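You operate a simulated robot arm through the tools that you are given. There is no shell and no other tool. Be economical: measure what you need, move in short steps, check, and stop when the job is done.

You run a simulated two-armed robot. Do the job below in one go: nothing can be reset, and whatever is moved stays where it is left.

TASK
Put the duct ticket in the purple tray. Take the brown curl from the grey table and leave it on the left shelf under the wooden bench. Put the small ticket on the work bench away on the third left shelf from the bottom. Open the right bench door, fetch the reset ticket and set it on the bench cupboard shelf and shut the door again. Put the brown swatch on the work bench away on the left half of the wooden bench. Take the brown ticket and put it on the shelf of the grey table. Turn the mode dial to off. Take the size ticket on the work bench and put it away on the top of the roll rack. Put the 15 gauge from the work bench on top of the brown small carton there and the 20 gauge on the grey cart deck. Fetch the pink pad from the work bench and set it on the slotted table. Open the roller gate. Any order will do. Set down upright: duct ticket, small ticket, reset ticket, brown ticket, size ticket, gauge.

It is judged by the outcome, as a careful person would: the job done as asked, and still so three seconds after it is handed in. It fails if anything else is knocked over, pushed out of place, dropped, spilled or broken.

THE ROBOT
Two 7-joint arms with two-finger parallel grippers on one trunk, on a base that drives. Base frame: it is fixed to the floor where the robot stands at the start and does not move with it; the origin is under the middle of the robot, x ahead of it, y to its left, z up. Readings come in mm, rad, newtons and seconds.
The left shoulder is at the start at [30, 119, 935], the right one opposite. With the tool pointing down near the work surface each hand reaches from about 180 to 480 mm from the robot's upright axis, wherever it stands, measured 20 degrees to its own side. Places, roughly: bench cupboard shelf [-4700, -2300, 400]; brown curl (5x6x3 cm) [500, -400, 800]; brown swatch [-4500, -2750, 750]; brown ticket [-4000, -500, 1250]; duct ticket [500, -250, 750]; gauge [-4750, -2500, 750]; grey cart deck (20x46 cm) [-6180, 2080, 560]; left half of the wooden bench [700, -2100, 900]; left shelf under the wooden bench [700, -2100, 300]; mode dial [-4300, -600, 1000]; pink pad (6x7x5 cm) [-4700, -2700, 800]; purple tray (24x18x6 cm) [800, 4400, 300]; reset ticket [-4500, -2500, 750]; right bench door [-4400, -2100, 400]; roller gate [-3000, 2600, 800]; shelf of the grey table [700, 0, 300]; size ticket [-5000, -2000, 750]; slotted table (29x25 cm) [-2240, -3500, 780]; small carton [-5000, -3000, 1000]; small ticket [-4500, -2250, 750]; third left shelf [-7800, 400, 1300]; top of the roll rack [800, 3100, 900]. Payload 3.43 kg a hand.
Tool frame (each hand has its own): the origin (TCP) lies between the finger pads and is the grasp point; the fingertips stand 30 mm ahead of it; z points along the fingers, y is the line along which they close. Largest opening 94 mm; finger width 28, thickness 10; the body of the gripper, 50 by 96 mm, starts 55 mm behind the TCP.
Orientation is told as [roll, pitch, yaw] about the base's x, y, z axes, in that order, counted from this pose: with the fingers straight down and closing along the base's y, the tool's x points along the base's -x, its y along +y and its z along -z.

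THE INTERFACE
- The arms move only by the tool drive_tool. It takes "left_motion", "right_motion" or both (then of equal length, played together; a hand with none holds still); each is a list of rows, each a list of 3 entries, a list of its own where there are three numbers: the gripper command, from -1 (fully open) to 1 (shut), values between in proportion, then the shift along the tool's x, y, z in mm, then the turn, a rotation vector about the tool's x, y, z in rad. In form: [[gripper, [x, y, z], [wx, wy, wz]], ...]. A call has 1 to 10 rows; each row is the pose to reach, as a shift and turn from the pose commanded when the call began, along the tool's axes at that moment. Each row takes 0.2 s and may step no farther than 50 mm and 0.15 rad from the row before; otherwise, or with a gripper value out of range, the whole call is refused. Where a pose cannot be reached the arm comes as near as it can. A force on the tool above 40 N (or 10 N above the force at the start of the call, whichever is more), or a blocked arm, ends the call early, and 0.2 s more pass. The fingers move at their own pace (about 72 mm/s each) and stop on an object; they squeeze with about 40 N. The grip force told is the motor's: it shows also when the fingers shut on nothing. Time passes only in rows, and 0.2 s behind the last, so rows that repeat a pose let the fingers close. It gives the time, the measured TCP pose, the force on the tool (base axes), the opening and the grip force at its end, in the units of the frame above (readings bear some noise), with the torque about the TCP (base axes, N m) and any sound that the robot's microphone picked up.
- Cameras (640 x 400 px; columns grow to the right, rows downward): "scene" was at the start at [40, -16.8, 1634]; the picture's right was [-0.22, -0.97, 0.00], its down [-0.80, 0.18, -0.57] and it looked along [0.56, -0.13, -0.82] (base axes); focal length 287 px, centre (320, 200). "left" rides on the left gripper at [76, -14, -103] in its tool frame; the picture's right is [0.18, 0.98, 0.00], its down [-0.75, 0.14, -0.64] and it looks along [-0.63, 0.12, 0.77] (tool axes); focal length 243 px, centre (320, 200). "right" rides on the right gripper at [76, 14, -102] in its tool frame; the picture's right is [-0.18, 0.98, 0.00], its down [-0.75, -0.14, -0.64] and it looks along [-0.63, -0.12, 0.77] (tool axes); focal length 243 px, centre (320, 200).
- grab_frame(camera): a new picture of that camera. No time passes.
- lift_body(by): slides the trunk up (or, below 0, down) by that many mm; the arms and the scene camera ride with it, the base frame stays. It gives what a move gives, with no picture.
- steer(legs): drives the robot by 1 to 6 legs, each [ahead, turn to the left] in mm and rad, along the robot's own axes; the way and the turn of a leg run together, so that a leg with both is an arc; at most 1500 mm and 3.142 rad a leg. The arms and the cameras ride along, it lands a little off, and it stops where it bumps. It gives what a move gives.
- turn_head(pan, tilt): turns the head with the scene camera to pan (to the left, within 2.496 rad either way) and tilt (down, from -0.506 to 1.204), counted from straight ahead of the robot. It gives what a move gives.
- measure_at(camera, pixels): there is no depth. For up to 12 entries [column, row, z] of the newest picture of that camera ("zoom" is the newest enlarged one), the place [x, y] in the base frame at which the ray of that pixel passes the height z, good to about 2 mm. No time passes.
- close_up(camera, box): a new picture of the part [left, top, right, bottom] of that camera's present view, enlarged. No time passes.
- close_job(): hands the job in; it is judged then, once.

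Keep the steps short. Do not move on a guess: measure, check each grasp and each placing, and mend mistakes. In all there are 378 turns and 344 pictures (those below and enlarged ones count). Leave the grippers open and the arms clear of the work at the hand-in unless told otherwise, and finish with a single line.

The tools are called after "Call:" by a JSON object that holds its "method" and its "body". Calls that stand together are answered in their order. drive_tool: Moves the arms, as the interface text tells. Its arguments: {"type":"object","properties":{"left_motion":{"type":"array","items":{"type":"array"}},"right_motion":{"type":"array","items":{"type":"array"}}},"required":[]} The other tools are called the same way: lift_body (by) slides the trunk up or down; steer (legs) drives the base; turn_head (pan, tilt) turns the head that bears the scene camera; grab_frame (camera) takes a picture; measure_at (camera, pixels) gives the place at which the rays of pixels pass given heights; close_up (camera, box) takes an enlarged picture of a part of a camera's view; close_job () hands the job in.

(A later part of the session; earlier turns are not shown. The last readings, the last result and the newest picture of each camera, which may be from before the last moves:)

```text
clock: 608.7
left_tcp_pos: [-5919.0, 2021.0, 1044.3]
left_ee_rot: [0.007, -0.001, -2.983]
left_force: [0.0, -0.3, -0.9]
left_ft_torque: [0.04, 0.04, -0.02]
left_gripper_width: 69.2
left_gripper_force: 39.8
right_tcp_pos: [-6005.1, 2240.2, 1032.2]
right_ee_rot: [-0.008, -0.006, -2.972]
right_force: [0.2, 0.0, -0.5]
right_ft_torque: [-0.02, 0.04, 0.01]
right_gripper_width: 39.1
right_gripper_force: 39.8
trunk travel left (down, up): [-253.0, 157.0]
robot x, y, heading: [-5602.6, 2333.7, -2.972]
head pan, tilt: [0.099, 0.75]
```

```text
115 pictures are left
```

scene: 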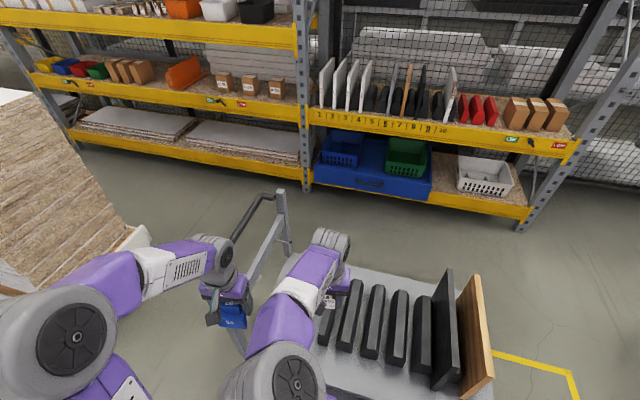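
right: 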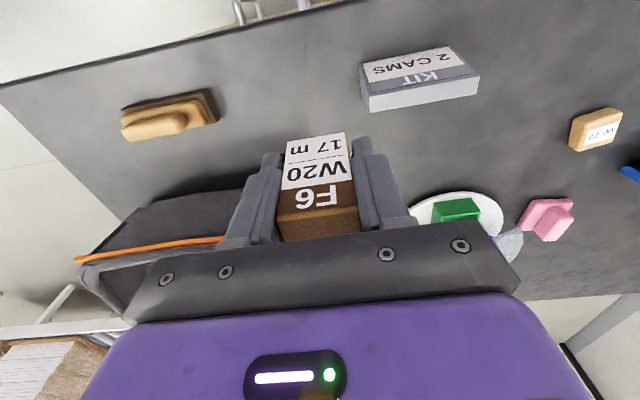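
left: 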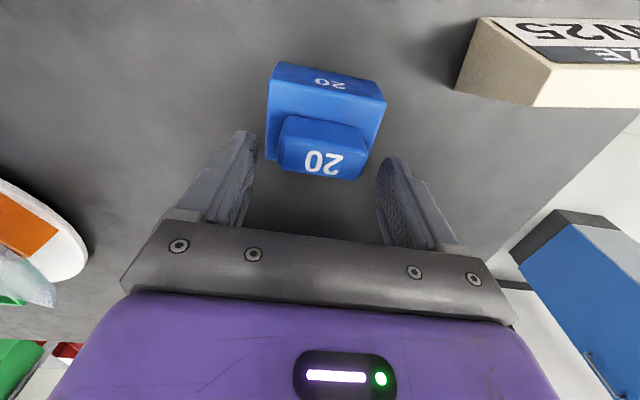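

Move the right arm out of the way and swing the left hand inward over the deck line.

Call:
{"method": "drive_tool", "body": {"right_motion": [[1, [35, -25, 0], [0, 0, 0]], [1, [70, -50, 0], [0, 0, 0]], [1, [105, -75, 0], [0, 0, 0]], [1, [140, -100, 0], [0, 0, 0]], [1, [150, -120, 0], [0, 0, 0]]], "left_motion": [[1, [0, -35, 0], [0, 0, 0]], [1, [0, -70, 0], [0, 0, 0]], [1, [0, -105, 0], [0, 0, 0]], [1, [-30, -116, 0], [0, 0, 0]], [1, [-70, -116, 0], [0, 0, 0]]]}}

Call:
{"method": "lift_body", "body": {"by": -200}}

Call:
{"method": "drive_tool", "body": {"left_motion": [[1, [-40, 0, 0], [0, 0, 0]], [1, [-80, 0, 0], [0, 0, 0]], [1, [-120, 0, 0], [0, 0, 0]], [1, [-160, 0, 0], [0, 0, 0]], [1, [-165, 0, 0], [0, 0, 0]]]}}

Call:
{"method": "grab_frame", "body": {"camera": "scene"}}

Call:
{"method": "grab_frame", "body": {"camera": "left"}}

```text
clock: 609.9
left_tcp_pos: [-6006.7, 2122.9, 1043.0]
left_ee_rot: [0.007, 0.001, -2.982]
left_force: [0.4, -0.1, -1.3]
left_ft_torque: [0.02, 0.0, 0.0]
left_gripper_width: 68.9
left_gripper_force: 39.8
right_tcp_pos: [-5881.1, 2392.1, 1028.9]
right_ee_rot: [-0.011, 0.005, -3.005]
right_force: [-0.5, -0.2, -1.3]
right_ft_torque: [-0.02, 0.01, 0.0]
right_gripper_width: 38.8
right_gripper_force: 40.3
trunk travel left (down, up): [-253.0, 157.0]
robot x, y, heading: [-5602.2, 2332.5, -2.967]
head pan, tilt: [0.099, 0.75]
```

```text
clock: 612.1
left_tcp_pos: [-6005.5, 2124.2, 843.2]
left_ee_rot: [0.007, -0.003, -2.982]
left_force: [0.0, 0.6, -1.8]
left_ft_torque: [0.01, 0.03, -0.04]
left_gripper_width: 69.2
left_gripper_force: 40.0
right_tcp_pos: [-5881.2, 2391.0, 830.0]
right_ee_rot: [-0.007, 0.004, -3.004]
right_force: [0.2, 0.1, 0.8]
right_ft_torque: [0.01, 0.01, 0.0]
right_gripper_width: 39.4
right_gripper_force: 40.0
trunk travel left (down, up): [-53.0, 357.0]
robot x, y, heading: [-5599.8, 2335.2, -2.973]
head pan, tilt: [0.099, 0.75]
```

```text
clock: 613.3
left_tcp_pos: [-6166.7, 2097.2, 842.9]
left_ee_rot: [0.007, 0.0, -2.983]
left_force: [-0.3, -0.1, -1.0]
left_ft_torque: [-0.02, 0.02, 0.01]
left_gripper_width: 69.2
left_gripper_force: 39.9
right_tcp_pos: [-5881.1, 2390.3, 828.6]
right_ee_rot: [-0.006, 0.006, -3.003]
right_force: [0.6, 0.8, -0.8]
right_ft_torque: [-0.02, -0.02, -0.03]
right_gripper_width: 39.0
right_gripper_force: 39.9
trunk travel left (down, up): [-53.0, 357.0]
robot x, y, heading: [-5598.8, 2334.5, -2.974]
head pan, tilt: [0.099, 0.75]
```

```text
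114 pictures are left
```

scene: 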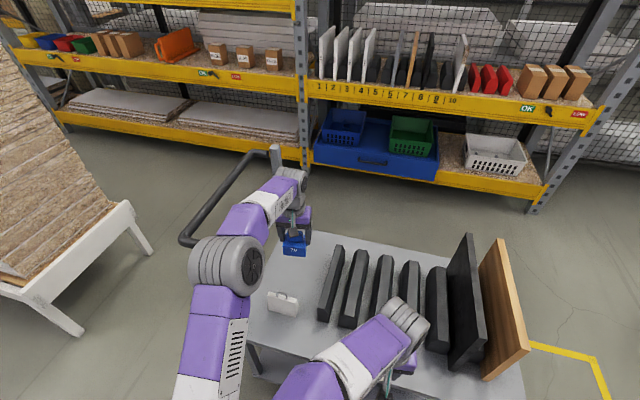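

```text
113 pictures are left
```

left: 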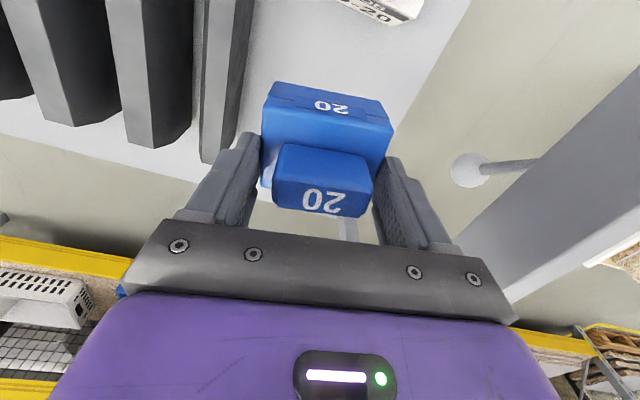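

Call:
{"method": "measure_at", "body": {"camera": "left", "pixels": [[440, 65, 560], [440, 65, 620], [400, 150, 560], [400, 150, 620], [233, 160, 560], [233, 160, 620], [390, 22, 560], [390, 22, 620]]}}

Call:
{"method": "measure_at", "body": {"camera": "scene", "pixels": [[268, 308, 560], [268, 308, 620], [297, 316, 560], [297, 316, 620], [332, 248, 560], [332, 248, 620], [322, 320, 560], [322, 320, 620]]}}

```text
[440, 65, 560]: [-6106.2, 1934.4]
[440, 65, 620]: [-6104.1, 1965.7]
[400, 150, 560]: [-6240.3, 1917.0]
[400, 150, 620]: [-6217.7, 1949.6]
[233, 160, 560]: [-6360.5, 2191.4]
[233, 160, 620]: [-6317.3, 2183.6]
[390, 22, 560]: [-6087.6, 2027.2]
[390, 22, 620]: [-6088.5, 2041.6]
```

```text
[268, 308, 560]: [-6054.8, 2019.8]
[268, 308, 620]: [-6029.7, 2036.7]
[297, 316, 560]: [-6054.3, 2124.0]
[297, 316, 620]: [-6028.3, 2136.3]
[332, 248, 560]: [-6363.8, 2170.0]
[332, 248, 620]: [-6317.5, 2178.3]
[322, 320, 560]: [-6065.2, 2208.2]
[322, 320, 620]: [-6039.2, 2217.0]
```

Spot is free. Lower to contact with the deck.

Call:
{"method": "drive_tool", "body": {"left_motion": [[1, [0, 0, 45], [0, 0, 0]], [1, [0, 0, 90], [0, 0, 0]], [1, [0, 0, 135], [0, 0, 0]], [1, [0, 0, 175], [0, 0, 0]], [1, [0, 0, 195], [0, 0, 0]], [1, [0, 0, 203], [0, 0, 0]], [1, [0, 0, 209], [0, 0, 0]], [1, [0, 0, 214], [0, 0, 0]], [1, [0, 0, 219], [0, 0, 0]], [1, [0, 0, 224], [0, 0, 0]]]}}

Call:
{"method": "close_up", "body": {"camera": "scene", "box": [200, 200, 400, 350]}}

```text
clock: 615.5
left_tcp_pos: [-6168.4, 2095.9, 623.1]
left_ee_rot: [0.008, -0.007, -2.982]
left_force: [5.3, -0.8, 21.6]
left_ft_torque: [0.51, -0.95, -0.13]
left_gripper_width: 69.2
left_gripper_force: 40.1
right_tcp_pos: [-5880.3, 2391.4, 829.6]
right_ee_rot: [-0.004, 0.005, -3.001]
right_force: [-0.8, 0.3, -1.0]
right_ft_torque: [0.03, -0.01, -0.01]
right_gripper_width: 39.1
right_gripper_force: 39.9
trunk travel left (down, up): [-53.0, 357.0]
robot x, y, heading: [-5600.3, 2335.3, -2.974]
head pan, tilt: [0.099, 0.75]
```

```text
2.67 times, centred on (300, 275) of scene
```

zoom: 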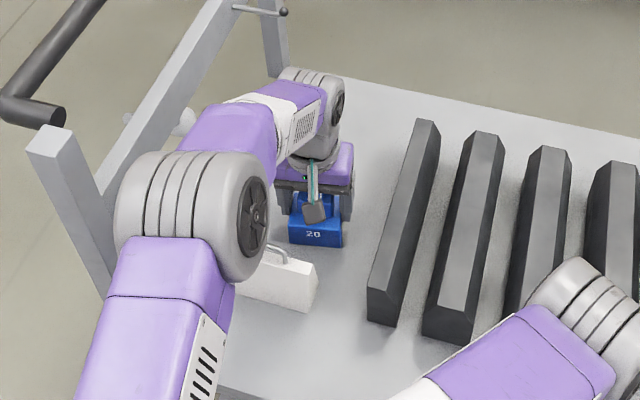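

Contact (22 N). Release and rise.

Call:
{"method": "drive_tool", "body": {"left_motion": [[0.3, [0, 0, -3], [0, 0, 0]], [-0.6, [0, 0, -3], [0, 0, 0]], [-0.85, [0, 0, -3], [0, 0, 0]], [-0.85, [0, 0, -3], [0, 0, 0]], [-0.85, [0, 0, -30], [0, 0, 0]], [-0.85, [0, 0, -75], [0, 0, 0]], [-0.85, [0, 0, -120], [0, 0, 0]], [-0.85, [0, 0, -165], [0, 0, 0]], [-0.85, [0, 0, -210], [0, 0, 0]]]}}

Call:
{"method": "grab_frame", "body": {"camera": "left"}}

```text
clock: 617.5
left_tcp_pos: [-6168.3, 2098.8, 829.7]
left_ee_rot: [0.006, -0.002, -2.983]
left_force: [-0.5, 0.2, 0.4]
left_ft_torque: [0.02, 0.02, 0.0]
left_gripper_width: 86.9
left_gripper_force: 0.0
right_tcp_pos: [-5881.5, 2390.4, 829.2]
right_ee_rot: [-0.006, 0.002, -3.001]
right_force: [-0.3, 1.0, -0.3]
right_ft_torque: [0.01, -0.04, 0.02]
right_gripper_width: 39.0
right_gripper_force: 40.2
trunk travel left (down, up): [-53.0, 357.0]
robot x, y, heading: [-5602.1, 2332.6, -2.974]
head pan, tilt: [0.099, 0.75]
```

```text
111 pictures are left
```

left: 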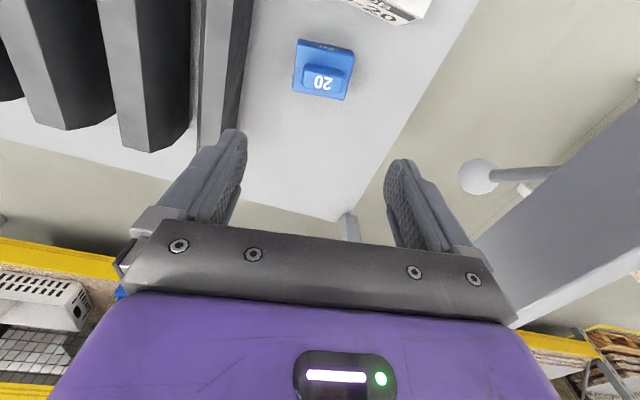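

20 gauge is on the deck. Retract the left hand, raise the trunk, and drive round the north end of the cart to the rack aisle.

Call:
{"method": "drive_tool", "body": {"left_motion": [[-0.6, [45, 0, 0], [0, 0, 0]], [-0.6, [90, 0, 0], [0, 0, 0]], [-0.6, [135, 0, 0], [0, 0, 0]], [-0.6, [180, 0, 0], [0, 0, 0]], [-0.6, [225, 0, 0], [0, 0, 0]], [-0.6, [260, 20, 0], [0, 0, 0]]]}}

Call:
{"method": "lift_body", "body": {"by": 250}}

Call:
{"method": "steer", "body": {"legs": [[-150, 0], [0, -1.36], [935, 0], [0, 1.19], [1050, 0]]}}

Call:
{"method": "turn_head", "body": {"pan": 1.0, "tilt": 0.4}}

Call:
{"method": "grab_frame", "body": {"camera": "scene"}}

```text
clock: 618.9
left_tcp_pos: [-5906.7, 2118.3, 829.3]
left_ee_rot: [0.007, -0.002, -2.982]
left_force: [0.1, -0.2, 0.1]
left_ft_torque: [0.02, -0.01, 0.02]
left_gripper_width: 75.2
left_gripper_force: 0.1
right_tcp_pos: [-5880.1, 2391.5, 829.5]
right_ee_rot: [-0.004, 0.003, -3.003]
right_force: [-0.2, 0.0, -0.4]
right_ft_torque: [0.01, 0.0, -0.03]
right_gripper_width: 39.2
right_gripper_force: 40.7
trunk travel left (down, up): [-53.0, 357.0]
robot x, y, heading: [-5602.4, 2334.8, -2.974]
head pan, tilt: [0.099, 0.75]
```

```text
clock: 621.5
left_tcp_pos: [-5908.0, 2119.6, 1080.1]
left_ee_rot: [0.007, -0.004, -2.983]
left_force: [0.2, -0.7, 0.0]
left_ft_torque: [0.01, 0.0, 0.03]
left_gripper_width: 75.1
left_gripper_force: 0.0
right_tcp_pos: [-5880.4, 2391.4, 1078.8]
right_ee_rot: [-0.007, 0.005, -3.001]
right_force: [-0.1, 0.7, -0.5]
right_ft_torque: [-0.01, -0.01, 0.03]
right_gripper_width: 39.3
right_gripper_force: 39.9
trunk travel left (down, up): [-303.0, 107.0]
robot x, y, heading: [-5602.4, 2335.8, -2.967]
head pan, tilt: [0.099, 0.75]
```

```text
clock: 623.9
left_tcp_pos: [-5800.8, 2215.6, 1080.7]
left_ee_rot: [0.009, -0.003, 3.083]
left_force: [-0.5, 0.7, -0.3]
left_ft_torque: [0.0, 0.02, 0.01]
left_gripper_width: 75.3
left_gripper_force: 0.1
right_tcp_pos: [-5715.8, 2476.6, 1077.8]
right_ee_rot: [-0.006, 0.006, 3.061]
right_force: [0.5, 0.1, -0.5]
right_ft_torque: [-0.02, -0.01, 0.0]
right_gripper_width: 39.0
right_gripper_force: 40.0
trunk travel left (down, up): [-303.0, 107.0]
robot x, y, heading: [-5453.5, 2357.6, 3.101]
head pan, tilt: [0.099, 0.75]
stopped in leg 2: the robot was blocked; the commanded pose is now the measured one
```

```text
clock: 625.1
left_tcp_pos: [-5799.6, 2215.1, 1080.2]
left_ee_rot: [0.008, -0.001, 3.084]
left_force: [0.2, 0.1, -0.3]
left_ft_torque: [0.0, -0.01, 0.0]
left_gripper_width: 75.2
left_gripper_force: 0.0
right_tcp_pos: [-5714.7, 2477.4, 1079.7]
right_ee_rot: [-0.006, 0.004, 3.061]
right_force: [0.2, -0.2, -0.8]
right_ft_torque: [-0.01, -0.01, -0.02]
right_gripper_width: 39.1
right_gripper_force: 39.9
trunk travel left (down, up): [-303.0, 107.0]
robot x, y, heading: [-5454.0, 2358.6, 3.096]
head pan, tilt: [1.0, 0.4]
```

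```text
110 pictures are left
```

scene: 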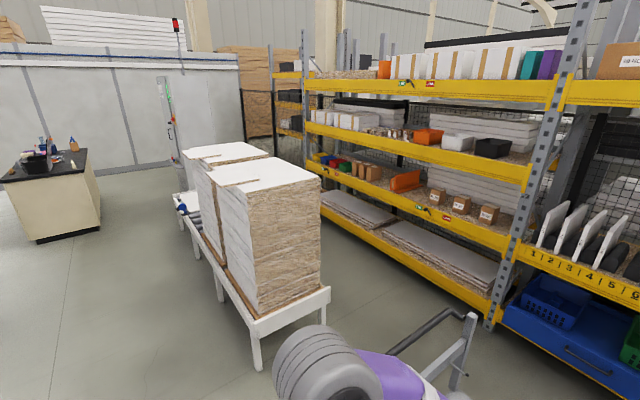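

Call:
{"method": "measure_at", "body": {"camera": "scene", "pixels": [[258, 370, 0], [312, 345, 0], [330, 293, 650], [255, 318, 650], [390, 352, 1000], [460, 310, 1000], [455, 388, 0], [490, 330, 0], [345, 222, 0]]}}

Call:
{"method": "turn_head", "body": {"pan": -2.2, "tilt": 0.8}}

Call:
{"method": "grab_frame", "body": {"camera": "scene"}}

```text
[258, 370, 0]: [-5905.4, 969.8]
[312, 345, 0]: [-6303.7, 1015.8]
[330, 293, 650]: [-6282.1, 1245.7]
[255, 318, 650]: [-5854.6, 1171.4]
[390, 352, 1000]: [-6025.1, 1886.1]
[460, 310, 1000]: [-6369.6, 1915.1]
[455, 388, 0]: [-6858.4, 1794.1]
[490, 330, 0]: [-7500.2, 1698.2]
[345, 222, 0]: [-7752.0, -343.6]
```

```text
clock: 627.9
left_tcp_pos: [-5799.6, 2215.4, 1079.6]
left_ee_rot: [0.008, -0.003, 3.085]
left_force: [-0.1, 0.5, -0.2]
left_ft_torque: [-0.02, -0.01, -0.03]
left_gripper_width: 75.2
left_gripper_force: 0.0
right_tcp_pos: [-5714.1, 2475.7, 1077.5]
right_ee_rot: [-0.006, 0.007, 3.06]
right_force: [0.3, 0.9, -1.0]
right_ft_torque: [0.01, 0.01, -0.02]
right_gripper_width: 39.0
right_gripper_force: 39.9
trunk travel left (down, up): [-303.0, 107.0]
robot x, y, heading: [-5455.7, 2358.8, 3.093]
head pan, tilt: [-2.201, 0.799]
```

```text
109 pictures are left
```

scene: 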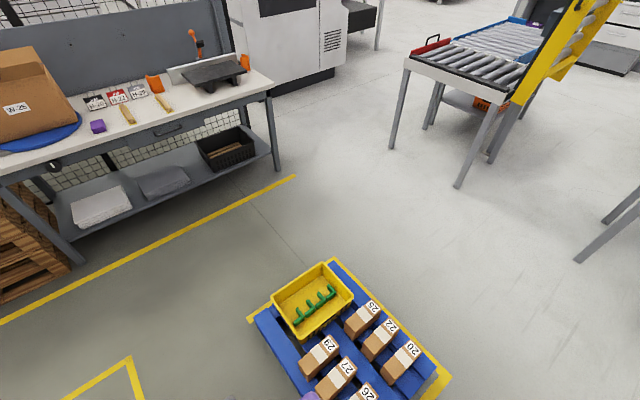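

Pallet unmoved. Drive forward 125 for turning room, then turn right and go round the north end.

Call:
{"method": "steer", "body": {"legs": [[130, 0], [0, -1.2]]}}

```text
clock: 632.1
left_tcp_pos: [-5840.5, 2635.8, 1080.1]
left_ee_rot: [0.007, -0.001, 1.884]
left_force: [-0.1, -0.7, 0.3]
left_ft_torque: [0.02, 0.01, 0.01]
left_gripper_width: 75.4
left_gripper_force: 0.1
right_tcp_pos: [-5567.1, 2651.3, 1078.7]
right_ee_rot: [-0.005, 0.005, 1.859]
right_force: [-0.4, -0.4, -0.1]
right_ft_torque: [0.0, -0.01, -0.02]
right_gripper_width: 38.7
right_gripper_force: 39.3
trunk travel left (down, up): [-303.0, 107.0]
robot x, y, heading: [-5584.3, 2363.7, 1.892]
head pan, tilt: [-2.201, 0.799]
```

Call:
{"method": "steer", "body": {"legs": [[0, -0.31], [870, 0], [0, 1.56], [1290, 0]]}}

Call:
{"method": "turn_head", "body": {"pan": 1.3, "tilt": 0.45}}

Call:
{"method": "grab_frame", "body": {"camera": "scene"}}

```text
clock: 647.6
left_tcp_pos: [-7225.9, 3078.0, 1080.1]
left_ee_rot: [0.007, -0.003, 3.135]
left_force: [0.7, 0.1, 0.1]
left_ft_torque: [-0.03, 0.02, 0.02]
left_gripper_width: 75.0
left_gripper_force: 0.1
right_tcp_pos: [-7154.6, 3342.1, 1078.8]
right_ee_rot: [-0.005, 0.006, 3.111]
right_force: [0.8, 1.1, -0.2]
right_ft_torque: [0.0, -0.02, -0.01]
right_gripper_width: 38.7
right_gripper_force: 40.0
trunk travel left (down, up): [-303.0, 107.0]
robot x, y, heading: [-6888.8, 3236.4, -3.139]
head pan, tilt: [-2.201, 0.799]
```

```text
clock: 650.6
left_tcp_pos: [-7226.5, 3076.7, 1079.5]
left_ee_rot: [0.008, -0.003, 3.134]
left_force: [-0.1, -0.5, -0.1]
left_ft_torque: [-0.03, -0.01, 0.02]
left_gripper_width: 75.1
left_gripper_force: 0.1
right_tcp_pos: [-7154.0, 3342.5, 1080.3]
right_ee_rot: [-0.005, 0.005, 3.112]
right_force: [-0.3, 0.2, -0.2]
right_ft_torque: [0.0, 0.01, 0.01]
right_gripper_width: 39.1
right_gripper_force: 40.0
trunk travel left (down, up): [-303.0, 107.0]
robot x, y, heading: [-6888.7, 3240.1, -3.14]
head pan, tilt: [1.3, 0.45]
```

```text
108 pictures are left
```

scene: 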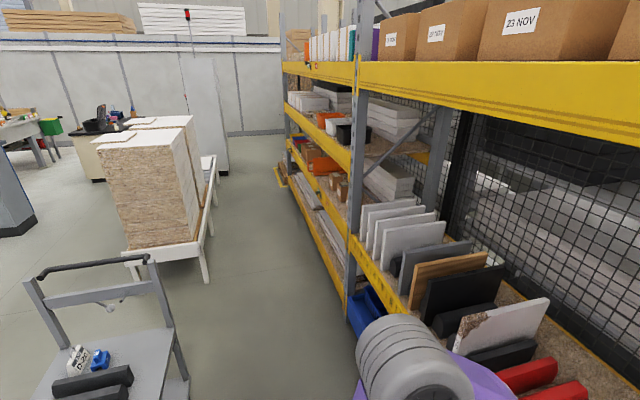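

Call:
{"method": "measure_at", "body": {"camera": "scene", "pixels": [[345, 318, 0], [207, 280, 0], [188, 400, 0], [283, 195, 0], [218, 195, 0], [358, 215, 560]]}}

Call:
{"method": "steer", "body": {"legs": [[0, 1.571]]}}

```text
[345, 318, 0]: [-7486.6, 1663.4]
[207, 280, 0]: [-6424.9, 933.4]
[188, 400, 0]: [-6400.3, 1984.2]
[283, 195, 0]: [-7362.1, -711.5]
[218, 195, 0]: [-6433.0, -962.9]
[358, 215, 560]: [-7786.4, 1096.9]
```

```text
clock: 654.8
left_tcp_pos: [-6733.8, 2897.9, 1079.7]
left_ee_rot: [0.007, -0.001, -1.596]
left_force: [0.5, -0.1, 1.1]
left_ft_torque: [0.0, 0.0, 0.0]
left_gripper_width: 75.3
left_gripper_force: 0.0
right_tcp_pos: [-6996.7, 2975.1, 1079.3]
right_ee_rot: [-0.004, 0.005, -1.621]
right_force: [-0.3, 0.0, 0.2]
right_ft_torque: [-0.02, -0.02, 0.0]
right_gripper_width: 39.2
right_gripper_force: 39.6
trunk travel left (down, up): [-303.0, 107.0]
robot x, y, heading: [-6889.8, 3237.2, -1.583]
head pan, tilt: [1.3, 0.45]
```

Call:
{"method": "steer", "body": {"legs": [[1400, 0], [1300, 0], [0, -1.558]]}}

Call:
{"method": "turn_head", "body": {"pan": 0.0, "tilt": 0.35}}

Call:
{"method": "grab_frame", "body": {"camera": "scene"}}

```text
clock: 671.6
left_tcp_pos: [-7284.3, 407.0, 1079.6]
left_ee_rot: [0.006, -0.002, 3.106]
left_force: [-0.7, -0.1, 0.4]
left_ft_torque: [0.0, 0.03, 0.02]
left_gripper_width: 75.4
left_gripper_force: 0.1
right_tcp_pos: [-7203.0, 670.3, 1078.8]
right_ee_rot: [-0.006, 0.005, 3.081]
right_force: [0.4, -0.3, -0.8]
right_ft_torque: [0.01, 0.01, -0.01]
right_gripper_width: 38.6
right_gripper_force: 39.8
trunk travel left (down, up): [-303.0, 107.0]
robot x, y, heading: [-6938.7, 559.7, 3.123]
head pan, tilt: [1.3, 0.45]
```

```text
clock: 673.1
left_tcp_pos: [-7281.9, 407.8, 1080.2]
left_ee_rot: [0.006, -0.003, 3.108]
left_force: [0.1, 0.5, -0.6]
left_ft_torque: [0.01, 0.0, 0.02]
left_gripper_width: 75.0
left_gripper_force: 0.0
right_tcp_pos: [-7203.2, 669.2, 1078.7]
right_ee_rot: [-0.005, 0.004, 3.084]
right_force: [0.1, 0.5, 0.0]
right_ft_torque: [0.0, 0.0, -0.02]
right_gripper_width: 39.3
right_gripper_force: 39.6
trunk travel left (down, up): [-303.0, 107.0]
robot x, y, heading: [-6942.8, 557.6, 3.118]
head pan, tilt: [0.0, 0.351]
```

```text
107 pictures are left
```

scene: 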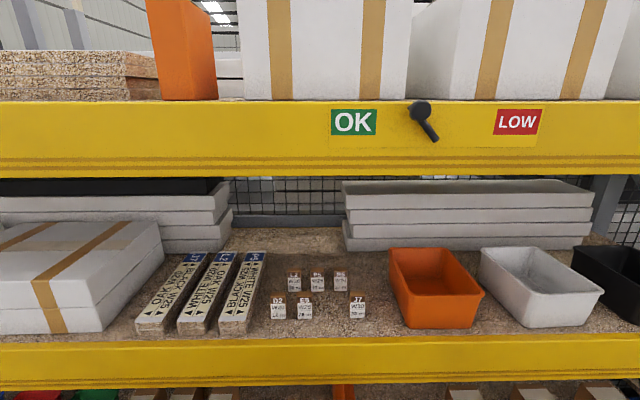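

Call:
{"method": "close_up", "body": {"camera": "scene", "box": [210, 230, 410, 355]}}

Call:
{"method": "measure_at", "body": {"camera": "scene", "pixels": [[278, 318, 1300], [304, 319, 1300], [357, 318, 1300], [331, 318, 1300], [320, 340, 1300], [390, 300, 1300], [240, 330, 1300], [320, 335, 1250], [320, 390, 1200]]}}

```text
3.20 times, centred on (310, 292) of scene
```

zoom: 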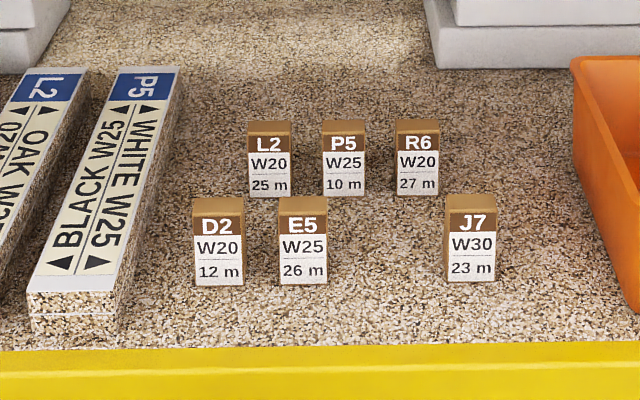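

```text
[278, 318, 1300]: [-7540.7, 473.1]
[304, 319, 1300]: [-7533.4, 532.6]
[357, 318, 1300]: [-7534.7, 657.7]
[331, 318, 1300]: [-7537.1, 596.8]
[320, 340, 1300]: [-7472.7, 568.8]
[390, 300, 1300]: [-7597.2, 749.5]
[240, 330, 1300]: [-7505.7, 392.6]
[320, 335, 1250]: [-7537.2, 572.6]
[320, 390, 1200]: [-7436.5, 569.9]
```

Call:
{"method": "measure_at", "body": {"camera": "scene", "pixels": [[320, 176, 1540], [320, 176, 1580], [320, 176, 1620], [320, 102, 1640], [320, 102, 1680], [320, 102, 1720], [320, 342, 1300], [320, 388, 1220]]}}

Call:
{"method": "grab_frame", "body": {"camera": "right"}}

```text
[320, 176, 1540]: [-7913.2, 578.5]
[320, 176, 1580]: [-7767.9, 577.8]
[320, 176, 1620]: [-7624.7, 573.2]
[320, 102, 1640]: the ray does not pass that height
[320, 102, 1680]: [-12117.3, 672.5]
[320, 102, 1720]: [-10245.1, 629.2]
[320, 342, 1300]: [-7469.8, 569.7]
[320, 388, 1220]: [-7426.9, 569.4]
```

```text
105 pictures are left
```

right: 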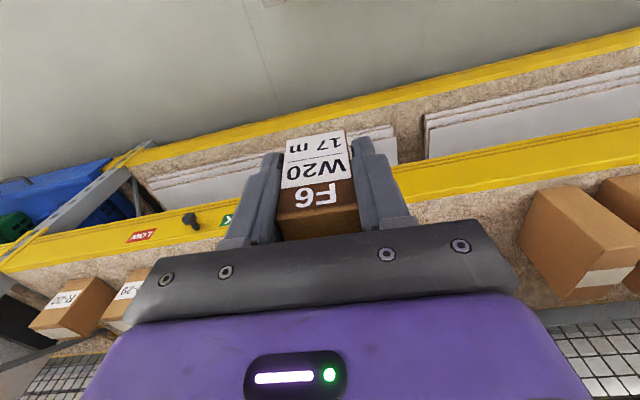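

Beam above is at ≈1660, so there is headroom. F6's empty slot between E5 and J7 is at ≈(−7540, 595). Raise trunk and right hand.

Call:
{"method": "lift_body", "body": {"by": 105}}

Call:
{"method": "drive_tool", "body": {"right_motion": [[1, [-15, 10, -35], [0, 0, 0]], [1, [-30, 20, -70], [0, 0, 0]], [1, [-45, 30, -105], [0, 0, 0]], [1, [-60, 40, -140], [0, 0, 0]], [1, [-75, 50, -175], [0, 0, 0]], [1, [-90, 62, -200], [0, 0, 0]], [1, [-100, 74, -205], [0, 0, -0.05]], [1, [-100, 74, -205], [0, 0, -0.06]]]}}

Call:
{"method": "steer", "body": {"legs": [[130, 0.02]]}}

Call:
{"method": "turn_head", "body": {"pan": -0.25, "tilt": 0.5}}

Call:
{"method": "grab_frame", "body": {"camera": "scene"}}

Call:
{"method": "grab_frame", "body": {"camera": "right"}}

```text
clock: 674.4
left_tcp_pos: [-7282.4, 406.9, 1185.7]
left_ee_rot: [0.007, -0.002, 3.106]
left_force: [-0.1, 0.4, 0.4]
left_ft_torque: [-0.01, 0.01, -0.02]
left_gripper_width: 75.0
left_gripper_force: 0.0
right_tcp_pos: [-7203.7, 669.5, 1185.0]
right_ee_rot: [-0.004, 0.006, 3.084]
right_force: [0.1, 0.6, -0.7]
right_ft_torque: [0.04, -0.02, 0.0]
right_gripper_width: 39.1
right_gripper_force: 39.8
trunk travel left (down, up): [-408.0, 2.0]
robot x, y, heading: [-6937.4, 558.9, 3.122]
head pan, tilt: [0.0, 0.351]
```

```text
clock: 676.2
left_tcp_pos: [-7283.2, 406.7, 1184.5]
left_ee_rot: [0.008, -0.002, 3.106]
left_force: [-1.0, 0.5, 1.0]
left_ft_torque: [-0.02, 0.01, 0.0]
left_gripper_width: 75.2
left_gripper_force: 0.1
right_tcp_pos: [-7308.2, 601.1, 1388.9]
right_ee_rot: [-0.005, 0.005, -3.14]
right_force: [0.1, -0.7, 0.2]
right_ft_torque: [-0.02, 0.0, -0.02]
right_gripper_width: 38.8
right_gripper_force: 40.0
trunk travel left (down, up): [-408.0, 2.0]
robot x, y, heading: [-6938.3, 560.6, 3.123]
head pan, tilt: [0.0, 0.351]
```

```text
clock: 677.5
left_tcp_pos: [-7411.5, 400.9, 1184.7]
left_ee_rot: [0.009, -0.001, 3.128]
left_force: [-0.7, 0.5, -0.8]
left_ft_torque: [0.0, -0.01, 0.0]
left_gripper_width: 75.3
left_gripper_force: 0.0
right_tcp_pos: [-7442.3, 594.8, 1388.0]
right_ee_rot: [-0.006, 0.005, -3.119]
right_force: [-0.1, 0.4, 0.5]
right_ft_torque: [-0.01, 0.03, 0.0]
right_gripper_width: 39.1
right_gripper_force: 40.6
trunk travel left (down, up): [-408.0, 2.0]
robot x, y, heading: [-7072.9, 561.0, 3.141]
head pan, tilt: [0.0, 0.351]
```

```text
clock: 678.3
left_tcp_pos: [-7411.7, 402.3, 1185.3]
left_ee_rot: [0.006, -0.002, 3.129]
left_force: [0.2, 0.1, 0.0]
left_ft_torque: [0.01, 0.03, -0.01]
left_gripper_width: 75.3
left_gripper_force: 0.1
right_tcp_pos: [-7443.0, 594.4, 1388.5]
right_ee_rot: [-0.005, 0.003, -3.119]
right_force: [-0.4, 0.1, 0.2]
right_ft_torque: [0.0, 0.02, 0.0]
right_gripper_width: 39.4
right_gripper_force: 40.1
trunk travel left (down, up): [-408.0, 2.0]
robot x, y, heading: [-7072.0, 560.0, 3.137]
head pan, tilt: [-0.25, 0.499]
```

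```text
104 pictures are left
```

scene: 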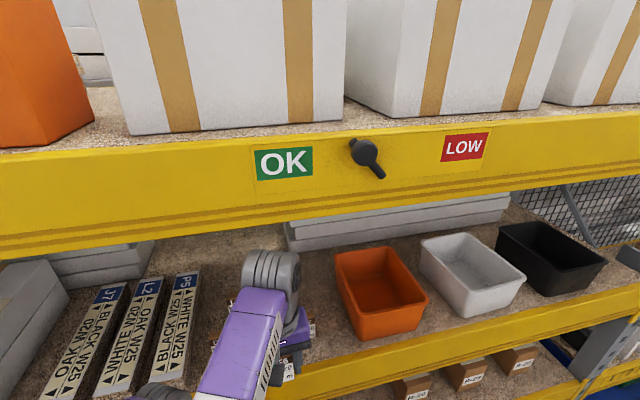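

```text
103 pictures are left
```

right: 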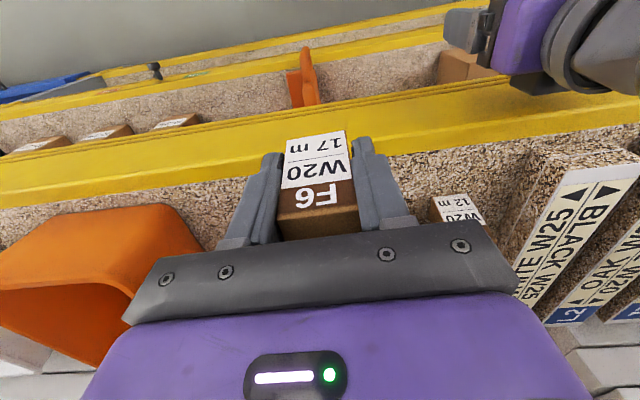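

Extend 98 mm into the slot line and check.

Call:
{"method": "drive_tool", "body": {"right_motion": [[1, [-35, 0, 0], [0, 0, 0]], [1, [-70, 0, 0], [0, 0, 0]], [1, [-97, 0, 0], [0, 0, 0]], [1, [-97, 0, 0], [0, 0, -0.02]]]}}

Call:
{"method": "grab_frame", "body": {"camera": "right"}}

Call:
{"method": "close_up", "body": {"camera": "scene", "box": [180, 220, 360, 400]}}

```text
clock: 679.3
left_tcp_pos: [-7412.4, 400.2, 1184.1]
left_ee_rot: [0.006, 0.0, 3.128]
left_force: [1.2, -0.4, -0.4]
left_ft_torque: [-0.05, 0.03, -0.04]
left_gripper_width: 75.2
left_gripper_force: 0.1
right_tcp_pos: [-7540.4, 591.6, 1386.5]
right_ee_rot: [-0.005, 0.005, -3.099]
right_force: [1.0, -0.1, 0.2]
right_ft_torque: [0.04, 0.03, 0.01]
right_gripper_width: 39.1
right_gripper_force: 39.8
trunk travel left (down, up): [-408.0, 2.0]
robot x, y, heading: [-7068.5, 558.7, 3.142]
head pan, tilt: [-0.25, 0.499]
```

```text
102 pictures are left
```

right: 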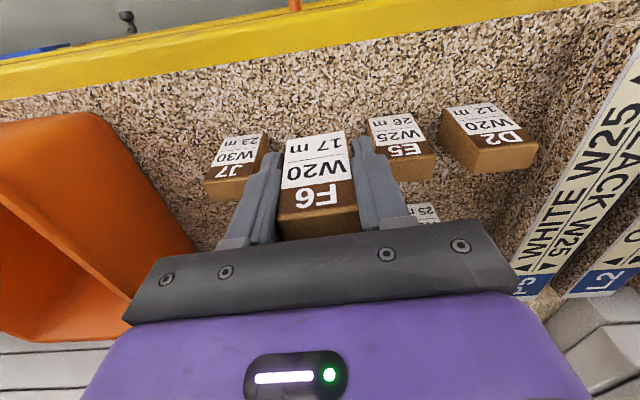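

```text
2.22 times, centred on (270, 310) of scene
```

zoom: 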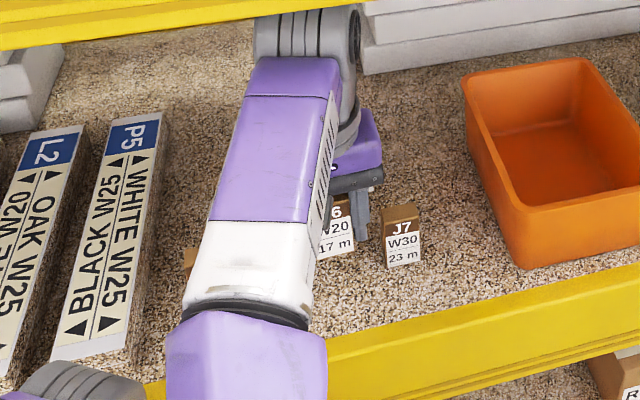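

Call:
{"method": "measure_at", "body": {"camera": "right", "pixels": [[220, 140, 1300], [263, 133, 1300], [368, 121, 1300], [410, 112, 1300], [443, 110, 1300], [490, 103, 1300], [209, 200, 1365], [243, 196, 1365], [398, 180, 1365], [434, 176, 1365]]}}

```text
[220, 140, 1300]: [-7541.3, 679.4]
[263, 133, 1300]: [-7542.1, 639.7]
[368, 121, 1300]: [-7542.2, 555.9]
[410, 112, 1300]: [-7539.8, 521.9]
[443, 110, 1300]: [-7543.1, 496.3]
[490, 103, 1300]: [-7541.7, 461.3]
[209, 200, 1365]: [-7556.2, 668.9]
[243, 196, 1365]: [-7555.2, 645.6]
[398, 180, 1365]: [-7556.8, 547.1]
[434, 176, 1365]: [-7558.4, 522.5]
```

Gap between E5 (556) and J7 (640): centre y 598. Shift 6 mm, straighten and lower to contact.

Call:
{"method": "drive_tool", "body": {"right_motion": [[1, [0, -6, 0], [0, 0, 0.043]], [1, [0, -6, 20], [0, 0, 0.043]], [1, [0, -6, 38], [0, 0, 0.043]], [1, [0, -6, 44], [0, 0, 0.043]], [1, [0, -6, 48], [0, 0, 0.043]], [1, [0, -6, 51], [0, 0, 0.043]], [1, [0, -6, 54], [0, 0, 0.043]]]}}

Call:
{"method": "grab_frame", "body": {"camera": "right"}}

```text
clock: 680.9
left_tcp_pos: [-7410.0, 400.8, 1184.4]
left_ee_rot: [0.007, -0.001, 3.127]
left_force: [0.2, 0.1, 0.1]
left_ft_torque: [0.03, -0.01, 0.01]
left_gripper_width: 75.2
left_gripper_force: 0.0
right_tcp_pos: [-7539.5, 598.6, 1332.7]
right_ee_rot: [-0.005, 0.006, -3.141]
right_force: [0.0, 0.1, -0.6]
right_ft_torque: [0.03, 0.02, 0.03]
right_gripper_width: 39.3
right_gripper_force: 40.2
trunk travel left (down, up): [-408.0, 2.0]
robot x, y, heading: [-7071.2, 559.8, 3.142]
head pan, tilt: [-0.25, 0.499]
```

```text
100 pictures are left
```

right: 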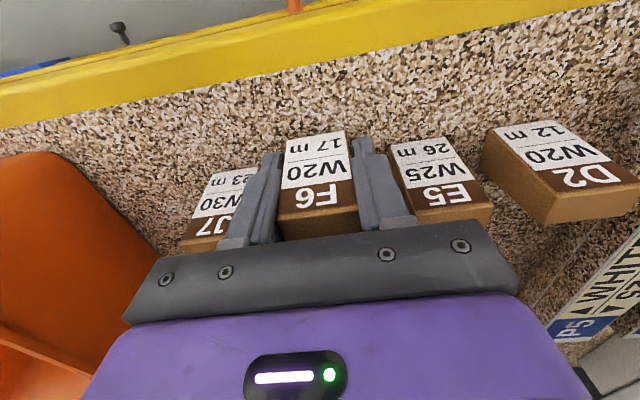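

Call:
{"method": "drive_tool", "body": {"right_motion": [[1, [0, 0, 3], [0, 0, 0]], [1, [0, 0, 6], [0, 0, 0]], [1, [0, 0, 9], [0, 0, 0]], [1, [0, 0, 12], [0, 0, 0]], [1, [0, 0, 15], [0, 0, 0]]]}}

```text
clock: 682.1
left_tcp_pos: [-7410.9, 401.1, 1185.9]
left_ee_rot: [0.007, -0.003, 3.128]
left_force: [0.7, 0.4, 0.7]
left_ft_torque: [0.01, 0.01, -0.01]
left_gripper_width: 75.3
left_gripper_force: 0.0
right_tcp_pos: [-7539.0, 598.1, 1322.5]
right_ee_rot: [-0.005, -0.006, -3.139]
right_force: [-6.5, -0.1, 36.9]
right_ft_torque: [-0.14, 0.63, -0.03]
right_gripper_width: 39.4
right_gripper_force: 39.8
trunk travel left (down, up): [-408.0, 2.0]
robot x, y, heading: [-7073.6, 558.5, 3.139]
head pan, tilt: [-0.25, 0.499]
```

Firm contact (37 N). Ease 3 mm, open just to ~50 mm and rise.

Call:
{"method": "drive_tool", "body": {"right_motion": [[1, [0, 0, -4], [0, 0, 0]], [0.05, [0, 0, -4], [0, 0, 0]], [-0.06, [0, 0, -4], [0, 0, 0]], [-0.06, [0, 0, -4], [0, 0, 0]], [-0.06, [0, 0, -20], [0, 0, 0]], [-0.06, [0, 0, -50], [0, 0, 0]], [-0.06, [0, 0, -85], [0, 0, 0]], [-0.06, [0, 0, -85], [0, 0, 0]]]}}

Call:
{"method": "grab_frame", "body": {"camera": "right"}}

```text
clock: 683.9
left_tcp_pos: [-7411.8, 402.0, 1185.2]
left_ee_rot: [0.007, -0.002, 3.128]
left_force: [-0.2, -0.5, 0.3]
left_ft_torque: [-0.01, 0.01, 0.0]
left_gripper_width: 75.2
left_gripper_force: 0.0
right_tcp_pos: [-7540.0, 598.2, 1403.8]
right_ee_rot: [-0.006, 0.004, -3.142]
right_force: [0.6, -0.2, -0.2]
right_ft_torque: [-0.01, -0.01, 0.01]
right_gripper_width: 49.8
right_gripper_force: 0.1
trunk travel left (down, up): [-408.0, 2.0]
robot x, y, heading: [-7071.2, 559.0, 3.139]
head pan, tilt: [-0.25, 0.499]
```

```text
99 pictures are left
```

right: 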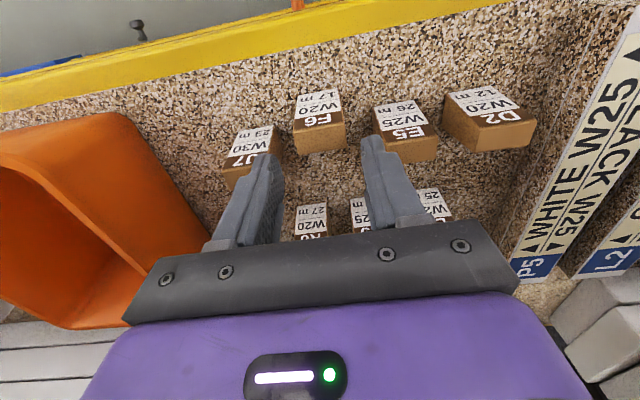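

F6 ticket stands in its slot. Withdraw and drive back to the bench area by the known way.

Call:
{"method": "drive_tool", "body": {"right_motion": [[-0.06, [45, 0, 0], [0, 0, 0]], [-0.06, [90, 0, 0], [0, 0, 0]], [-0.06, [135, 0, 0], [0, 0, 0]], [-0.06, [170, -20, 20], [0, 0, 0]], [-0.06, [190, -60, 50], [0, 0, 0]]]}}

Call:
{"method": "steer", "body": {"legs": [[-140, 0], [0, -1.57], [1400, 0], [1280, 0], [0, -1.571]]}}

```text
refused: row 5 steps farther than a row can; nothing moved
```

```text
clock: 705.5
left_tcp_pos: [-6603.2, 3406.5, 1185.2]
left_ee_rot: [0.008, -0.001, -0.017]
left_force: [-0.1, -0.3, 0.3]
left_ft_torque: [0.01, -0.01, 0.0]
left_gripper_width: 75.3
left_gripper_force: 0.0
right_tcp_pos: [-6474.3, 3208.8, 1405.1]
right_ee_rot: [-0.005, 0.006, -0.005]
right_force: [0.8, 0.6, 0.9]
right_ft_torque: [0.01, 0.02, 0.0]
right_gripper_width: 50.0
right_gripper_force: 0.0
trunk travel left (down, up): [-408.0, 2.0]
robot x, y, heading: [-6939.9, 3248.7, -0.007]
head pan, tilt: [-0.25, 0.499]
```

Withdrawn cleanly. Bring the right hand in and continue: east, then south between cart and pallet.

Call:
{"method": "drive_tool", "body": {"right_motion": [[-0.06, [20, 0, 40], [0, 0, 0]], [-0.06, [40, 0, 80], [0, 0, 0]], [-0.06, [60, -10, 120], [0, 0, 0]], [-0.06, [80, -20, 160], [0, 0, 0]], [-0.06, [100, -40, 200], [0, 0, 0]]]}}

Call:
{"method": "steer", "body": {"legs": [[1345, 0], [0, -1.571], [900, 0], [900, 0], [0, 0.55], [900, 0]]}}

```text
clock: 706.7
left_tcp_pos: [-6602.4, 3406.6, 1184.5]
left_ee_rot: [0.008, -0.001, -0.019]
left_force: [-0.2, -0.1, 0.2]
left_ft_torque: [-0.01, 0.01, 0.01]
left_gripper_width: 75.2
left_gripper_force: 0.0
right_tcp_pos: [-6576.2, 3164.7, 1202.6]
right_ee_rot: [-0.005, 0.005, -0.003]
right_force: [-0.3, -0.1, -0.2]
right_ft_torque: [0.02, 0.01, 0.0]
right_gripper_width: 49.9
right_gripper_force: 0.0
trunk travel left (down, up): [-408.0, 2.0]
robot x, y, heading: [-6941.9, 3250.1, -0.002]
head pan, tilt: [-0.25, 0.499]
```

```text
clock: 731.7
left_tcp_pos: [-4854.8, 450.8, 1183.8]
left_ee_rot: [0.008, -0.002, -1.069]
left_force: [-0.1, -0.6, -0.5]
left_ft_torque: [0.04, 0.0, 0.02]
left_gripper_width: 75.4
left_gripper_force: 0.1
right_tcp_pos: [-5050.6, 308.4, 1202.4]
right_ee_rot: [-0.005, 0.004, -1.054]
right_force: [-0.3, -0.3, -0.4]
right_ft_torque: [0.02, -0.02, 0.04]
right_gripper_width: 49.8
right_gripper_force: 0.0
trunk travel left (down, up): [-408.0, 2.0]
robot x, y, heading: [-5158.8, 670.2, -1.053]
head pan, tilt: [-0.25, 0.499]
```

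Call:
{"method": "steer", "body": {"legs": [[0, -0.242], [1320, 0], [0, 0.394], [1046, 0], [0, -0.109], [508, 0]]}}

```text
clock: 748.3
left_tcp_pos: [-3591.0, -2051.5, 1184.9]
left_ee_rot: [0.007, -0.003, -1.03]
left_force: [0.1, -0.6, 0.2]
left_ft_torque: [0.02, 0.0, 0.0]
left_gripper_width: 75.3
left_gripper_force: 0.1
right_tcp_pos: [-3782.0, -2199.5, 1203.9]
right_ee_rot: [-0.005, 0.005, -1.017]
right_force: [0.3, -0.2, 0.1]
right_ft_torque: [-0.02, 0.0, 0.01]
right_gripper_width: 49.7
right_gripper_force: 0.1
trunk travel left (down, up): [-408.0, 2.0]
robot x, y, heading: [-3901.7, -1843.9, -1.017]
head pan, tilt: [-0.25, 0.499]
```

Call:
{"method": "steer", "body": {"legs": [[0, -0.554], [720, 0], [0, -1.571]]}}

Call:
{"method": "lift_body", "body": {"by": -180}}

Call:
{"method": "turn_head", "body": {"pan": 0.0, "tilt": 0.8}}

Call:
{"method": "grab_frame", "body": {"camera": "scene"}}

```text
clock: 757.6
left_tcp_pos: [-4234.5, -2728.2, 1184.2]
left_ee_rot: [0.009, -0.002, -3.135]
left_force: [-0.3, 0.2, 0.0]
left_ft_torque: [0.01, 0.01, 0.0]
left_gripper_width: 75.3
left_gripper_force: 0.1
right_tcp_pos: [-4266.4, -2488.9, 1203.9]
right_ee_rot: [-0.005, 0.005, -3.122]
right_force: [0.2, -0.3, 0.4]
right_ft_torque: [-0.02, 0.03, 0.02]
right_gripper_width: 49.7
right_gripper_force: 0.0
trunk travel left (down, up): [-408.0, 2.0]
robot x, y, heading: [-3898.1, -2568.4, -3.124]
head pan, tilt: [-0.25, 0.499]
```

```text
clock: 759.6
left_tcp_pos: [-4234.6, -2728.9, 1005.8]
left_ee_rot: [0.007, -0.002, -3.137]
left_force: [-0.5, 0.2, -0.9]
left_ft_torque: [0.01, 0.01, 0.0]
left_gripper_width: 75.3
left_gripper_force: 0.0
right_tcp_pos: [-4266.0, -2489.4, 1022.6]
right_ee_rot: [-0.004, 0.007, -3.122]
right_force: [-0.6, 0.5, -0.3]
right_ft_torque: [-0.01, -0.03, 0.02]
right_gripper_width: 49.9
right_gripper_force: 0.1
trunk travel left (down, up): [-228.0, 182.0]
robot x, y, heading: [-3897.1, -2567.0, -3.126]
head pan, tilt: [-0.25, 0.499]
```

```text
clock: 760.4
left_tcp_pos: [-4235.2, -2728.5, 1005.3]
left_ee_rot: [0.007, -0.002, -3.136]
left_force: [0.0, -0.9, -1.0]
left_ft_torque: [-0.04, 0.05, -0.02]
left_gripper_width: 75.4
left_gripper_force: 0.1
right_tcp_pos: [-4267.5, -2488.9, 1022.2]
right_ee_rot: [-0.005, 0.007, -3.122]
right_force: [0.3, -0.1, -1.0]
right_ft_torque: [0.01, 0.02, -0.01]
right_gripper_width: 49.9
right_gripper_force: 0.1
trunk travel left (down, up): [-228.0, 182.0]
robot x, y, heading: [-3899.8, -2564.0, -3.122]
head pan, tilt: [0.0, 0.799]
```

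```text
98 pictures are left
```

scene: 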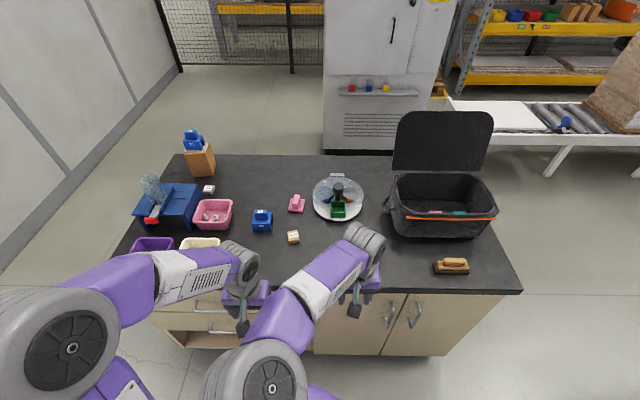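

Call:
{"method": "close_up", "body": {"camera": "scene", "box": [240, 180, 340, 255]}}

Call:
{"method": "measure_at", "body": {"camera": "scene", "pixels": [[297, 205, 830], [289, 212, 815], [305, 212, 815], [293, 237, 825], [288, 243, 815], [300, 242, 815], [297, 198, 860]]}}

```text
5.33 times, centred on (290, 218) of scene
```

zoom: 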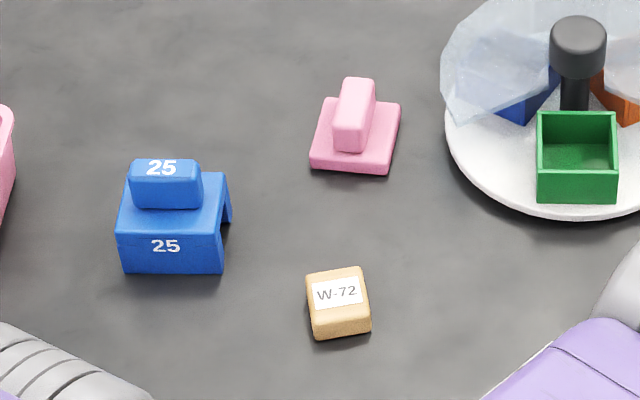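

```text
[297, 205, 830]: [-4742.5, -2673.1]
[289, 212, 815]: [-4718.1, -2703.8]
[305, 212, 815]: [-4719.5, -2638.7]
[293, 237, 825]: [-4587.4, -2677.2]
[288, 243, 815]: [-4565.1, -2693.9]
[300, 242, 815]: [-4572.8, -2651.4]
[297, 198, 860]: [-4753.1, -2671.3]
```

Pad handle centre ≈(−4745, −2672); swatch ≈(−4585, −2674). Drive 222 forward and stretch the left hand over the pad.

Call:
{"method": "steer", "body": {"legs": [[222, -0.018]]}}

Call:
{"method": "drive_tool", "body": {"left_motion": [[-0.4, [-40, -8, 0], [0, 0, 0]], [-0.4, [-80, -16, 0], [0, 0, 0]], [-0.4, [-120, -24, 0], [0, 0, 0]], [-0.4, [-160, -32, 5], [0, 0, 0]], [-0.4, [-200, -40, 10], [0, 0, 0]], [-0.4, [-240, -48, 20], [0, 0, 0]], [-0.4, [-280, -54, 30], [0, 0, 0]], [-0.4, [-280, -54, 50], [0, 0, 0]]]}}

Call:
{"method": "grab_frame", "body": {"camera": "left"}}

```text
clock: 762.1
left_tcp_pos: [-4462.4, -2726.5, 1005.4]
left_ee_rot: [0.006, 0.0, 3.131]
left_force: [-0.2, 0.8, -0.4]
left_ft_torque: [0.04, 0.0, -0.01]
left_gripper_width: 75.1
left_gripper_force: 0.1
right_tcp_pos: [-4489.0, -2485.4, 1022.1]
right_ee_rot: [-0.007, 0.007, -3.139]
right_force: [-0.1, 0.6, -0.3]
right_ft_torque: [-0.01, -0.01, -0.01]
right_gripper_width: 49.8
right_gripper_force: 0.0
trunk travel left (down, up): [-228.0, 182.0]
robot x, y, heading: [-4120.7, -2567.6, -3.144]
head pan, tilt: [0.0, 0.799]
```

```text
clock: 763.9
left_tcp_pos: [-4740.8, -2670.1, 952.8]
left_ee_rot: [0.009, -0.001, 3.132]
left_force: [0.5, 0.0, 0.0]
left_ft_torque: [0.0, 0.0, 0.01]
left_gripper_width: 65.8
left_gripper_force: 0.1
right_tcp_pos: [-4488.6, -2484.7, 1022.5]
right_ee_rot: [-0.005, 0.005, -3.139]
right_force: [0.6, 0.1, 0.5]
right_ft_torque: [-0.03, 0.01, 0.0]
right_gripper_width: 49.8
right_gripper_force: 0.1
trunk travel left (down, up): [-228.0, 182.0]
robot x, y, heading: [-4122.1, -2564.9, -3.139]
head pan, tilt: [0.0, 0.799]
```

```text
96 pictures are left
```

left: 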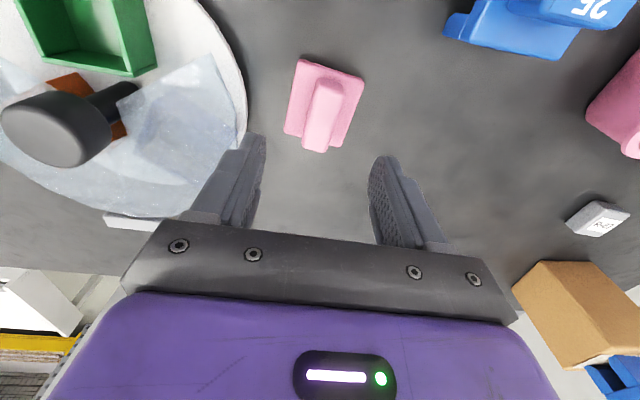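

Call:
{"method": "measure_at", "body": {"camera": "left", "pixels": [[247, 120, 820], [240, 60, 820], [236, 150, 830], [328, 80, 865], [315, 148, 865], [305, 147, 865], [330, 150, 850], [300, 62, 815], [364, 78, 815]]}}

```text
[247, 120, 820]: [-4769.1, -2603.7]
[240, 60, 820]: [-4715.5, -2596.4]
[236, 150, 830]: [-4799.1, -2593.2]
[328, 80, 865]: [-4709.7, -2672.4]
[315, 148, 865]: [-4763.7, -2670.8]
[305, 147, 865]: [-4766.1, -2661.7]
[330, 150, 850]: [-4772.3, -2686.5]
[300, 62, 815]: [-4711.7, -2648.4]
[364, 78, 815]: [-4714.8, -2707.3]
```

Handle aligned. Narrow the opening to 45 mm, descend 83 and grip the pad handle.

Call:
{"method": "drive_tool", "body": {"left_motion": [[0.04, [0, 3, 0], [0, 0, 0]], [0.04, [0, 3, 30], [0, 0, 0]], [0.04, [0, 3, 60], [0, 0, 0]], [0.04, [0, 3, 76], [0, 0, 0]], [0.04, [0, 3, 83], [0, 0, 0]], [1, [0, 3, 83], [0, 0, 0]], [1, [0, 3, 83], [0, 0, 0]], [1, [0, 3, 83], [0, 0, 0]]]}}

Call:
{"method": "drive_tool", "body": {"left_motion": [[1, [0, 0, -20], [0, 0, 0]], [1, [0, 0, -60], [0, 0, 0]], [1, [0, 0, -105], [0, 0, 0]], [1, [0, 0, -140], [0, 0, 0]], [1, [40, 0, -150], [0, 0, 0]], [1, [85, 0, -150], [0, 0, 0]], [1, [130, 0, -150], [0, 0, 0]], [1, [170, 0, -150], [0, 0, 0]]]}}

Call:
{"method": "grab_frame", "body": {"camera": "left"}}

```text
clock: 765.7
left_tcp_pos: [-4738.4, -2674.5, 872.7]
left_ee_rot: [0.006, -0.003, 3.131]
left_force: [-0.8, -0.4, -0.6]
left_ft_torque: [0.02, 0.02, -0.03]
left_gripper_width: 22.7
left_gripper_force: 39.9
right_tcp_pos: [-4489.0, -2485.2, 1022.8]
right_ee_rot: [-0.005, 0.005, -3.139]
right_force: [-0.5, 0.3, 1.3]
right_ft_torque: [-0.04, -0.03, -0.02]
right_gripper_width: 49.6
right_gripper_force: 0.2
trunk travel left (down, up): [-228.0, 182.0]
robot x, y, heading: [-4124.8, -2567.8, -3.14]
head pan, tilt: [0.0, 0.799]
```

```text
clock: 767.5
left_tcp_pos: [-4568.6, -2675.0, 1022.3]
left_ee_rot: [0.006, -0.002, 3.132]
left_force: [0.6, 0.0, -0.4]
left_ft_torque: [-0.01, 0.03, -0.04]
left_gripper_width: 23.0
left_gripper_force: 40.1
right_tcp_pos: [-4488.3, -2485.9, 1023.7]
right_ee_rot: [-0.006, 0.005, -3.139]
right_force: [-0.2, -0.1, -0.2]
right_ft_torque: [-0.02, 0.05, -0.02]
right_gripper_width: 49.7
right_gripper_force: 0.1
trunk travel left (down, up): [-228.0, 182.0]
robot x, y, heading: [-4118.9, -2570.0, -3.139]
head pan, tilt: [0.0, 0.799]
```

```text
95 pictures are left
```

left: 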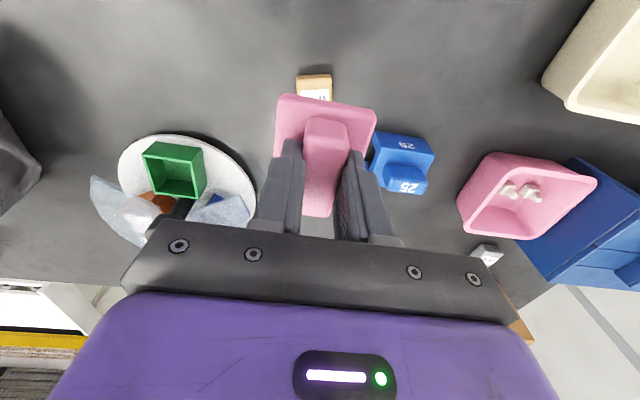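

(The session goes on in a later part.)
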